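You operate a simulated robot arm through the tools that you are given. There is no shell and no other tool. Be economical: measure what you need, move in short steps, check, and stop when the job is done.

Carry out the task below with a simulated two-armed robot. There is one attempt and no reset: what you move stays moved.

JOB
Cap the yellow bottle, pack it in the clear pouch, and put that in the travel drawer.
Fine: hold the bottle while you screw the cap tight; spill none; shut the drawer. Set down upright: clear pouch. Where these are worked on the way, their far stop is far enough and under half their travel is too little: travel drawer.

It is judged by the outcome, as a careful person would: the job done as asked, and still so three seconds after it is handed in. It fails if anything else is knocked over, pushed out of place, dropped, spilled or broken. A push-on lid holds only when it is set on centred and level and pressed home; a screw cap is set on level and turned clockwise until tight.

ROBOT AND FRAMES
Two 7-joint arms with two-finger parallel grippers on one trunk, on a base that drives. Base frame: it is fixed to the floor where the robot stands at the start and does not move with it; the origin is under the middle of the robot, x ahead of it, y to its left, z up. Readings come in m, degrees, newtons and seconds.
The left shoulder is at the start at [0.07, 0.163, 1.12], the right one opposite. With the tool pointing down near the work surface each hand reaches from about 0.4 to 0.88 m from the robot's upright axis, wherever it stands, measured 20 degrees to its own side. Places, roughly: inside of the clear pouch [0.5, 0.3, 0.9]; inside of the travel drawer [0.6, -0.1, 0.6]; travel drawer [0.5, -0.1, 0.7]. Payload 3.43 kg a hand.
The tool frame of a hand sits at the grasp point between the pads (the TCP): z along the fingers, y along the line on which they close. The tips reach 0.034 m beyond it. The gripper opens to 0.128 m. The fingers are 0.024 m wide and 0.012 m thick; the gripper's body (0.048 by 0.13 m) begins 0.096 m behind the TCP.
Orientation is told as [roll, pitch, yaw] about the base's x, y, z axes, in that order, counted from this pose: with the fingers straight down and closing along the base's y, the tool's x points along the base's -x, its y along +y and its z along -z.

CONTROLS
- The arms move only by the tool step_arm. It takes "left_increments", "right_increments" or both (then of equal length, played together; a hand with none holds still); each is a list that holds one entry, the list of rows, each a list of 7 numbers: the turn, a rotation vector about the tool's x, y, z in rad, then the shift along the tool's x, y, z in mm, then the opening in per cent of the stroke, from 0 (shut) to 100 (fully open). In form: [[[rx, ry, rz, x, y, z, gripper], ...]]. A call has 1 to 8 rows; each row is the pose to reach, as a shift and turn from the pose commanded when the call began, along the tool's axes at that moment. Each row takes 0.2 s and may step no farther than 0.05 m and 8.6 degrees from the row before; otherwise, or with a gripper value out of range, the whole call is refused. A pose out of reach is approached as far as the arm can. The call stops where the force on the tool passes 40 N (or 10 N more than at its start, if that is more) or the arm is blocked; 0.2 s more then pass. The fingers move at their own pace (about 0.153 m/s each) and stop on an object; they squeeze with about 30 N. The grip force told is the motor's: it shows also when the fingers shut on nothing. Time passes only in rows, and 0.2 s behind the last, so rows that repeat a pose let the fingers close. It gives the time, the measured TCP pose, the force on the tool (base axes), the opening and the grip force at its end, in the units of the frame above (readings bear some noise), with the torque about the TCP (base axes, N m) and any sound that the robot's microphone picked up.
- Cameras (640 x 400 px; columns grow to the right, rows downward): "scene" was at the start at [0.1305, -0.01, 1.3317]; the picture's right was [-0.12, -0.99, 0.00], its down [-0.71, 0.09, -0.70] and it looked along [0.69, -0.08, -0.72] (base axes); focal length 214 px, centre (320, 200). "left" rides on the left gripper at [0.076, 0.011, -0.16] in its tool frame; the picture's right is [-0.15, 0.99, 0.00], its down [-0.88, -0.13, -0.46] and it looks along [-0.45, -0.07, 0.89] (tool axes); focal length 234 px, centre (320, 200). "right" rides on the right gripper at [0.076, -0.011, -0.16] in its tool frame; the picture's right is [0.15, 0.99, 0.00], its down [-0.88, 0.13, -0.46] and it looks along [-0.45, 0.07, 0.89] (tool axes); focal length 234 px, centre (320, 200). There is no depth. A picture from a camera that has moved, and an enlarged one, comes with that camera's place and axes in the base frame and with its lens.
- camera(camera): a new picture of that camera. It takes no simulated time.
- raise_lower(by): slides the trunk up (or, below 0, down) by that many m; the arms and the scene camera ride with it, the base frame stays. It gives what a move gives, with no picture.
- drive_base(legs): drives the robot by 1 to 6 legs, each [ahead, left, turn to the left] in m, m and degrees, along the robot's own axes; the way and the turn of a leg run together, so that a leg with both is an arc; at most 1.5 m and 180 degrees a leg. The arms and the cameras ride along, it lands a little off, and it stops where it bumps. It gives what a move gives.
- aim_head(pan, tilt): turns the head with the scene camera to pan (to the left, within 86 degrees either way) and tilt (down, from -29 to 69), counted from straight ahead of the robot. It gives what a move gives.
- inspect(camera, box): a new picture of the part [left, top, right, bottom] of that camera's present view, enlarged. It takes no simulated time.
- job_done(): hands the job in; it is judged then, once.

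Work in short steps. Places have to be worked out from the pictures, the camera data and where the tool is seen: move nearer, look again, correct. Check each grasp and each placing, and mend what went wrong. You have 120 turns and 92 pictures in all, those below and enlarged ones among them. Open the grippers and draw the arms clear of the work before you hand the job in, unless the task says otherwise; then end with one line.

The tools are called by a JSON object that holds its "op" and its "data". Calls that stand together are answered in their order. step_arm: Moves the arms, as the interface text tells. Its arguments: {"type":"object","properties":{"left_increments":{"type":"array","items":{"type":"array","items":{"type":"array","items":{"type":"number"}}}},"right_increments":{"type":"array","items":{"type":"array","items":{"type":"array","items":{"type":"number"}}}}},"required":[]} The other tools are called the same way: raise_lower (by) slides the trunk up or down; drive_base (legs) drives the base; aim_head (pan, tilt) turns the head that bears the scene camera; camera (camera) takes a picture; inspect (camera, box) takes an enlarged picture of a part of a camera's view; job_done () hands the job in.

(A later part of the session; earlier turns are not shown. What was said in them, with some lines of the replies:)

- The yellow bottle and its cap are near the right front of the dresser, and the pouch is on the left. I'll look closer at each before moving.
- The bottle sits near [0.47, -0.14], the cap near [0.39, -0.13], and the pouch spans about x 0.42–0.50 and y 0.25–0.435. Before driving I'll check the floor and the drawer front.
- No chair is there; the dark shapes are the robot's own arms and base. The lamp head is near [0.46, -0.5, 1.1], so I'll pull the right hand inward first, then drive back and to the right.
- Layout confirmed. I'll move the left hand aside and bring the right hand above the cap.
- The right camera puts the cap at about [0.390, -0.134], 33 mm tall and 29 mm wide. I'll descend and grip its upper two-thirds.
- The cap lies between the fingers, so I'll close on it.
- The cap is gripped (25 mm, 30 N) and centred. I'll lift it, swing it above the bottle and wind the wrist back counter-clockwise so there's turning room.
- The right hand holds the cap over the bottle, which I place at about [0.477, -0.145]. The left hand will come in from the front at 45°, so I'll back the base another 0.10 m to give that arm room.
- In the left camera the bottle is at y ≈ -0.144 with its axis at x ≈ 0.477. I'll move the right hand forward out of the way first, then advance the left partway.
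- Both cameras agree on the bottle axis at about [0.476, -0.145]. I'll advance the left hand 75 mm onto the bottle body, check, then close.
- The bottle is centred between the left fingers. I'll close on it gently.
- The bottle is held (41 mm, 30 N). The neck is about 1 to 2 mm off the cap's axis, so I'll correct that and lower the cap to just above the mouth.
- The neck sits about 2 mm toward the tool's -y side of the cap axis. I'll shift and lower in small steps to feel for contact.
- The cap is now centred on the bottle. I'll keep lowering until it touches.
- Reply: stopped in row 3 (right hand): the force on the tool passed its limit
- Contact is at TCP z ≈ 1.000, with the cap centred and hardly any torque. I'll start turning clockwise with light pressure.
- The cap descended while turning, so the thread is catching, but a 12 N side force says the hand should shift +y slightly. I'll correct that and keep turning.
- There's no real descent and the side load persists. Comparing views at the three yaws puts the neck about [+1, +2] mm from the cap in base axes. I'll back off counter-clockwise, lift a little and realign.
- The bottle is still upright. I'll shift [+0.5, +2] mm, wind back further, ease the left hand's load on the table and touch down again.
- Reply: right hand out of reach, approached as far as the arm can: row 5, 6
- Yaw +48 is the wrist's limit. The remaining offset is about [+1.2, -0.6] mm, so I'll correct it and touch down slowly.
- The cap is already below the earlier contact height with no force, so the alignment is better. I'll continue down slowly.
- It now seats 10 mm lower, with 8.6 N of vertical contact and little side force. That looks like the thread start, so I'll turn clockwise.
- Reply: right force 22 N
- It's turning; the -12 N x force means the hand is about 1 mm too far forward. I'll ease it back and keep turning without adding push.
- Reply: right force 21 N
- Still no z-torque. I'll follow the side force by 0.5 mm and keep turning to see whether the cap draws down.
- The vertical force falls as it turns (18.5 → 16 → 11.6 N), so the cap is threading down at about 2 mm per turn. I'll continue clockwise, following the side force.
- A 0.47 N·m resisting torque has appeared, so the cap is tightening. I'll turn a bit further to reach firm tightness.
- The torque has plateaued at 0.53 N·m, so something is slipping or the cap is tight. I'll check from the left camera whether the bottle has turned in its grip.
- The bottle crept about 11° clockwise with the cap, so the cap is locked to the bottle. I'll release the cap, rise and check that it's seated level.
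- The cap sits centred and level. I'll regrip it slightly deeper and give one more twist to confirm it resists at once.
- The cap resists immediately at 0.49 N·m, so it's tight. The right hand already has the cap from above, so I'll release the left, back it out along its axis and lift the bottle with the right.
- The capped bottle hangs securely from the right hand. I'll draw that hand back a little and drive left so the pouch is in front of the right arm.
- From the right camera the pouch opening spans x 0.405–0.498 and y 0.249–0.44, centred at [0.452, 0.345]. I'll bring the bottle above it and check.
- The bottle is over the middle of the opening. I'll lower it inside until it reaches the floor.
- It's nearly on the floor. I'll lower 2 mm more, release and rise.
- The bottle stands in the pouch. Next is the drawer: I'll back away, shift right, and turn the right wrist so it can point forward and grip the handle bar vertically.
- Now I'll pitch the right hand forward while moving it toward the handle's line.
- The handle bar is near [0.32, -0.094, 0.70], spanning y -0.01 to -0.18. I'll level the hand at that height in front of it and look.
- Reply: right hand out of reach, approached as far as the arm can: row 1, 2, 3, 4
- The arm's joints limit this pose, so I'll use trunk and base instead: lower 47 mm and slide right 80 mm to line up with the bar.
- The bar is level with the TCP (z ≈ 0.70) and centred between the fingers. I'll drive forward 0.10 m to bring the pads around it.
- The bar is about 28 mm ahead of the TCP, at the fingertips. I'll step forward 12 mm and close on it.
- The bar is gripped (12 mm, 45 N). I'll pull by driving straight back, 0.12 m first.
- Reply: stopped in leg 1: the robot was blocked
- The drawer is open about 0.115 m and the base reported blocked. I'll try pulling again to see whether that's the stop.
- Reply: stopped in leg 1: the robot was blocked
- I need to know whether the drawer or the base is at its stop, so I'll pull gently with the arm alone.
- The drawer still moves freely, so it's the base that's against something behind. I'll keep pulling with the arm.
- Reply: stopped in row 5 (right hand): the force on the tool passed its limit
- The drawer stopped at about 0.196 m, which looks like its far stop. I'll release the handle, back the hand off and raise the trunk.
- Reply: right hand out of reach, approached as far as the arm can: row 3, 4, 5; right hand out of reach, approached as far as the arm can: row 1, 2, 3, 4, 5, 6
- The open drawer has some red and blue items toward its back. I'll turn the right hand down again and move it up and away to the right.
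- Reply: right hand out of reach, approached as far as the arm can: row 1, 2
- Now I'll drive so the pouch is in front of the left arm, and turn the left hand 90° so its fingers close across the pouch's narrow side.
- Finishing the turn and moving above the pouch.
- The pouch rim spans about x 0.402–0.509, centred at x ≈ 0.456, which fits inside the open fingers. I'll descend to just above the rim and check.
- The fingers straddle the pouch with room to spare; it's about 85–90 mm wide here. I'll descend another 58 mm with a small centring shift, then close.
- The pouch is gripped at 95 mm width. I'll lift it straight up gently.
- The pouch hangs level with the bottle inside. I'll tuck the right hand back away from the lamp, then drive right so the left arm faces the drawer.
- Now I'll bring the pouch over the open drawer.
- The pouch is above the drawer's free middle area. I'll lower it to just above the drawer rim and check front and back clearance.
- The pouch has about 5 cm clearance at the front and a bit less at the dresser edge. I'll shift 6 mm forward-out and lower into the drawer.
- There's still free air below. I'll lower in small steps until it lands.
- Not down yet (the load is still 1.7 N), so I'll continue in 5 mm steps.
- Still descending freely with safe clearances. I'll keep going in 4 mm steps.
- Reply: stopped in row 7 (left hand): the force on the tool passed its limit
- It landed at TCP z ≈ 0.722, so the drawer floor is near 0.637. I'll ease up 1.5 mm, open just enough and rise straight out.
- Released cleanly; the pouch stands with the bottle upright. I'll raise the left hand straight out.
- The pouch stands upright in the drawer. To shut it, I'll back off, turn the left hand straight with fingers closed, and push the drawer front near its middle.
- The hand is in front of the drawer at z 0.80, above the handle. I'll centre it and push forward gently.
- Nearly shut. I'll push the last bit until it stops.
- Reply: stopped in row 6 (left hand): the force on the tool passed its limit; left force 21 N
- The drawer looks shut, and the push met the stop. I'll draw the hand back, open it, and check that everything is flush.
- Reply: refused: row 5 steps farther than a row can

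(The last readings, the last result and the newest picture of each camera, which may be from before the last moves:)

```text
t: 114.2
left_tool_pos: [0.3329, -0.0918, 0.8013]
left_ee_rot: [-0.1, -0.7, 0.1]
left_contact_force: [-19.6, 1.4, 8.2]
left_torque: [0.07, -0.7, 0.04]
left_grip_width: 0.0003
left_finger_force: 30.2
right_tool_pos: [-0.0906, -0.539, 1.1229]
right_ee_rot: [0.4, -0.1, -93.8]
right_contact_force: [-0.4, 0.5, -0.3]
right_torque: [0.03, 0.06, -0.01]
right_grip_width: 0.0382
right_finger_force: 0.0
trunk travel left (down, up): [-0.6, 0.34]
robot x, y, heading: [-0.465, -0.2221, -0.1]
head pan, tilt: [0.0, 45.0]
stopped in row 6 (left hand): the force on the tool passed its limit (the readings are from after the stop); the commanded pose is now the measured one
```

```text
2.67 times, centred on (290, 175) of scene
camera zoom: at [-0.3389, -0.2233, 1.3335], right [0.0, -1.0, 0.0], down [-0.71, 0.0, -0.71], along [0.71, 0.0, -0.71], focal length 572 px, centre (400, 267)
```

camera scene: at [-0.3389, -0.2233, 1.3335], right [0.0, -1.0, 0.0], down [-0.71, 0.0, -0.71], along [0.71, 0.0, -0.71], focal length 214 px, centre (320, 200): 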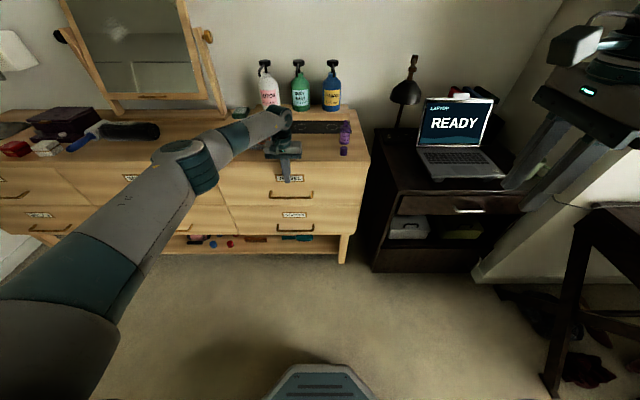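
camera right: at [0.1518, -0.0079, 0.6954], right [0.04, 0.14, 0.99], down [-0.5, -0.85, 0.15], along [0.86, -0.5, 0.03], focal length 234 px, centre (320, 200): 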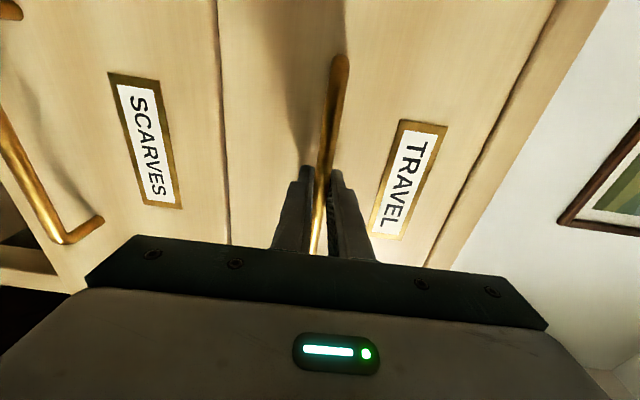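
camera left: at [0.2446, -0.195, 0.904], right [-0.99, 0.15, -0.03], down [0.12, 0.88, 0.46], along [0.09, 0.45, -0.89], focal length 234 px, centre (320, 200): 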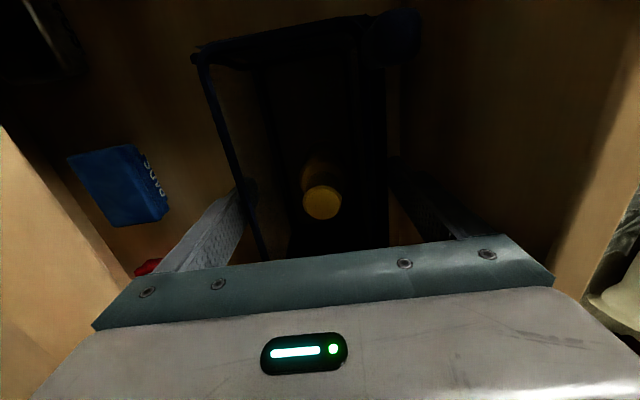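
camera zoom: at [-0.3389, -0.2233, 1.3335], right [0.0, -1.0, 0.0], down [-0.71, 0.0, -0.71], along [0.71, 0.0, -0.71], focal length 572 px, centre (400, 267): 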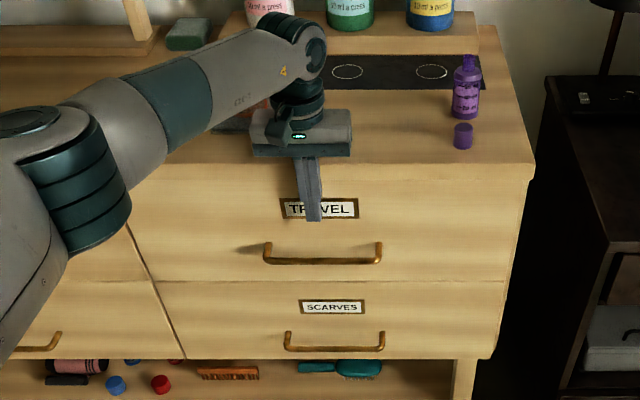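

One row was too long, so nothing moved. I'll retry with shorter rows.

{"op": "step_arm", "data": {"left_increments": [[[0, 0, 0, 20, 0, 0, 0], [0, 0, 0, 60, 0, 0, 0], [0, 0, 0, 100, 0, 0, 30], [0, 0, 0, 140, 0, 0, 60], [0, 0, 0, 170, 10, -25, 60], [0, 0, 0, 190, 30, -60, 60], [0, 0, 0, 205, 55, -95, 60], [0, 0, 0, 220, 80, -130, 60]]]}}

{"op": "camera", "data": {"camera": "scene"}}

{"op": "inspect", "data": {"camera": "scene", "box": [190, 100, 390, 250]}}

```text
t: 116.0
left_tool_pos: [0.1131, -0.0097, 0.9262]
left_ee_rot: [-0.1, -0.9, -0.1]
left_contact_force: [-0.6, -0.1, -0.3]
left_torque: [-0.01, -0.02, -0.01]
left_grip_width: 0.0766
left_finger_force: 0.2
right_tool_pos: [-0.0889, -0.5393, 1.1227]
right_ee_rot: [0.2, -0.1, -93.7]
right_contact_force: [-0.9, 0.4, -1.0]
right_torque: [-0.03, -0.01, 0.0]
right_grip_width: 0.0385
right_finger_force: 0.1
trunk travel left (down, up): [-0.6, 0.34]
robot x, y, heading: [-0.467, -0.2245, -0.2]
head pan, tilt: [0.0, 45.0]
```

```text
8 pictures are left
camera scene: at [-0.3366, -0.2222, 1.333], right [0.0, -1.0, 0.0], down [-0.71, 0.0, -0.71], along [0.71, 0.0, -0.71], focal length 214 px, centre (320, 200)
```

scene: 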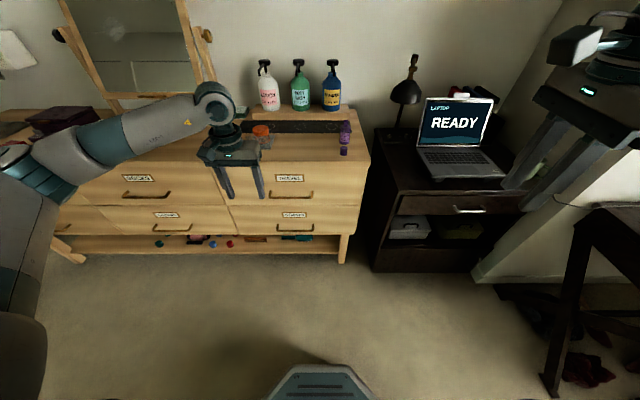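

```text
2.67 times, centred on (290, 175) of scene
camera zoom: at [-0.3366, -0.2222, 1.333], right [0.0, -1.0, 0.0], down [-0.71, 0.0, -0.71], along [0.71, 0.0, -0.71], focal length 572 px, centre (400, 267)
```

zoom: 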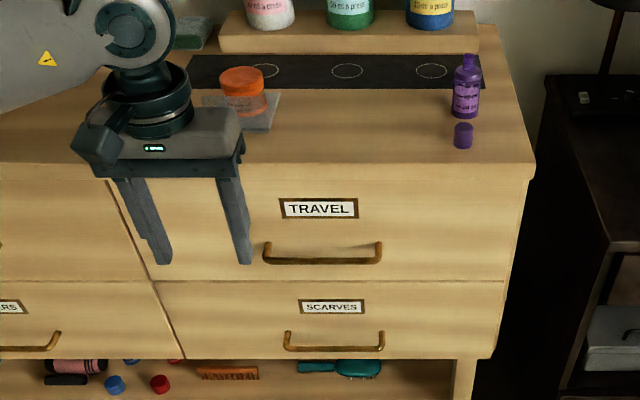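

The drawer is flush with its neighbours and nothing else has moved. I'll open the right gripper too and raise the left hand clear.

{"op": "step_arm", "data": {"left_increments": [[[0, 0, 0, 20, 10, -30, 100], [0, 0, 0, 40, 20, -60, 100], [0, 0, 0, 50, 30, -90, 100]]], "right_increments": [[[0, 0, 0, 0, 0, 0, 60], [0, 0, 0, 0, 0, 0, 100], [0, 0, 0, 0, 0, 0, 100]]]}}

{"op": "camera", "data": {"camera": "scene"}}

```text
t: 116.8
left_tool_pos: [0.0619, 0.0192, 1.0156]
left_ee_rot: [-0.2, -0.8, 0.1]
left_contact_force: [0.3, -0.7, 0.4]
left_torque: [-0.01, -0.03, 0.02]
left_grip_width: 0.128
left_finger_force: 0.0
right_tool_pos: [-0.0884, -0.5397, 1.121]
right_ee_rot: [0.2, -0.2, -93.7]
right_contact_force: [0.1, 0.5, -0.3]
right_torque: [0.03, 0.01, -0.01]
right_grip_width: 0.128
right_finger_force: 0.1
trunk travel left (down, up): [-0.6, 0.34]
robot x, y, heading: [-0.4665, -0.2234, 0.1]
head pan, tilt: [0.0, 45.0]
```

```text
6 pictures are left
camera scene: at [-0.336, -0.2229, 1.3329], right [0.0, -1.0, 0.0], down [-0.71, 0.0, -0.71], along [0.71, 0.0, -0.71], focal length 214 px, centre (320, 200)
```

scene: 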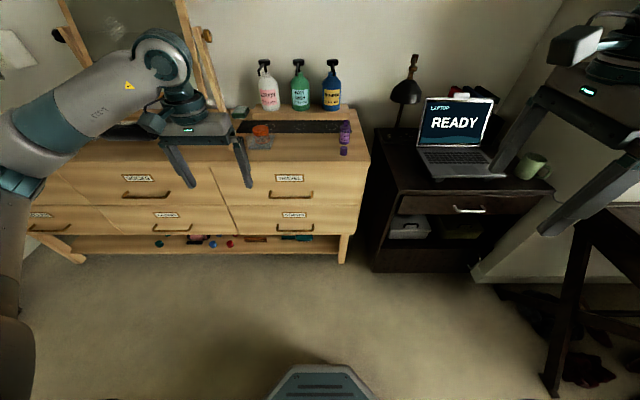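

The drawer is shut, both grippers are open and the arms are clear of the work, so I'm handing it in.

{"op": "job_done", "data": {}}

```text
The job is handed in.
```

The yellow bottle is capped tight and packed in the clear pouch, and the pouch stands upright in the shut travel drawer; I saw nothing spilled or knocked over. The base bumped something I couldn't see behind it while I was opening the drawer.
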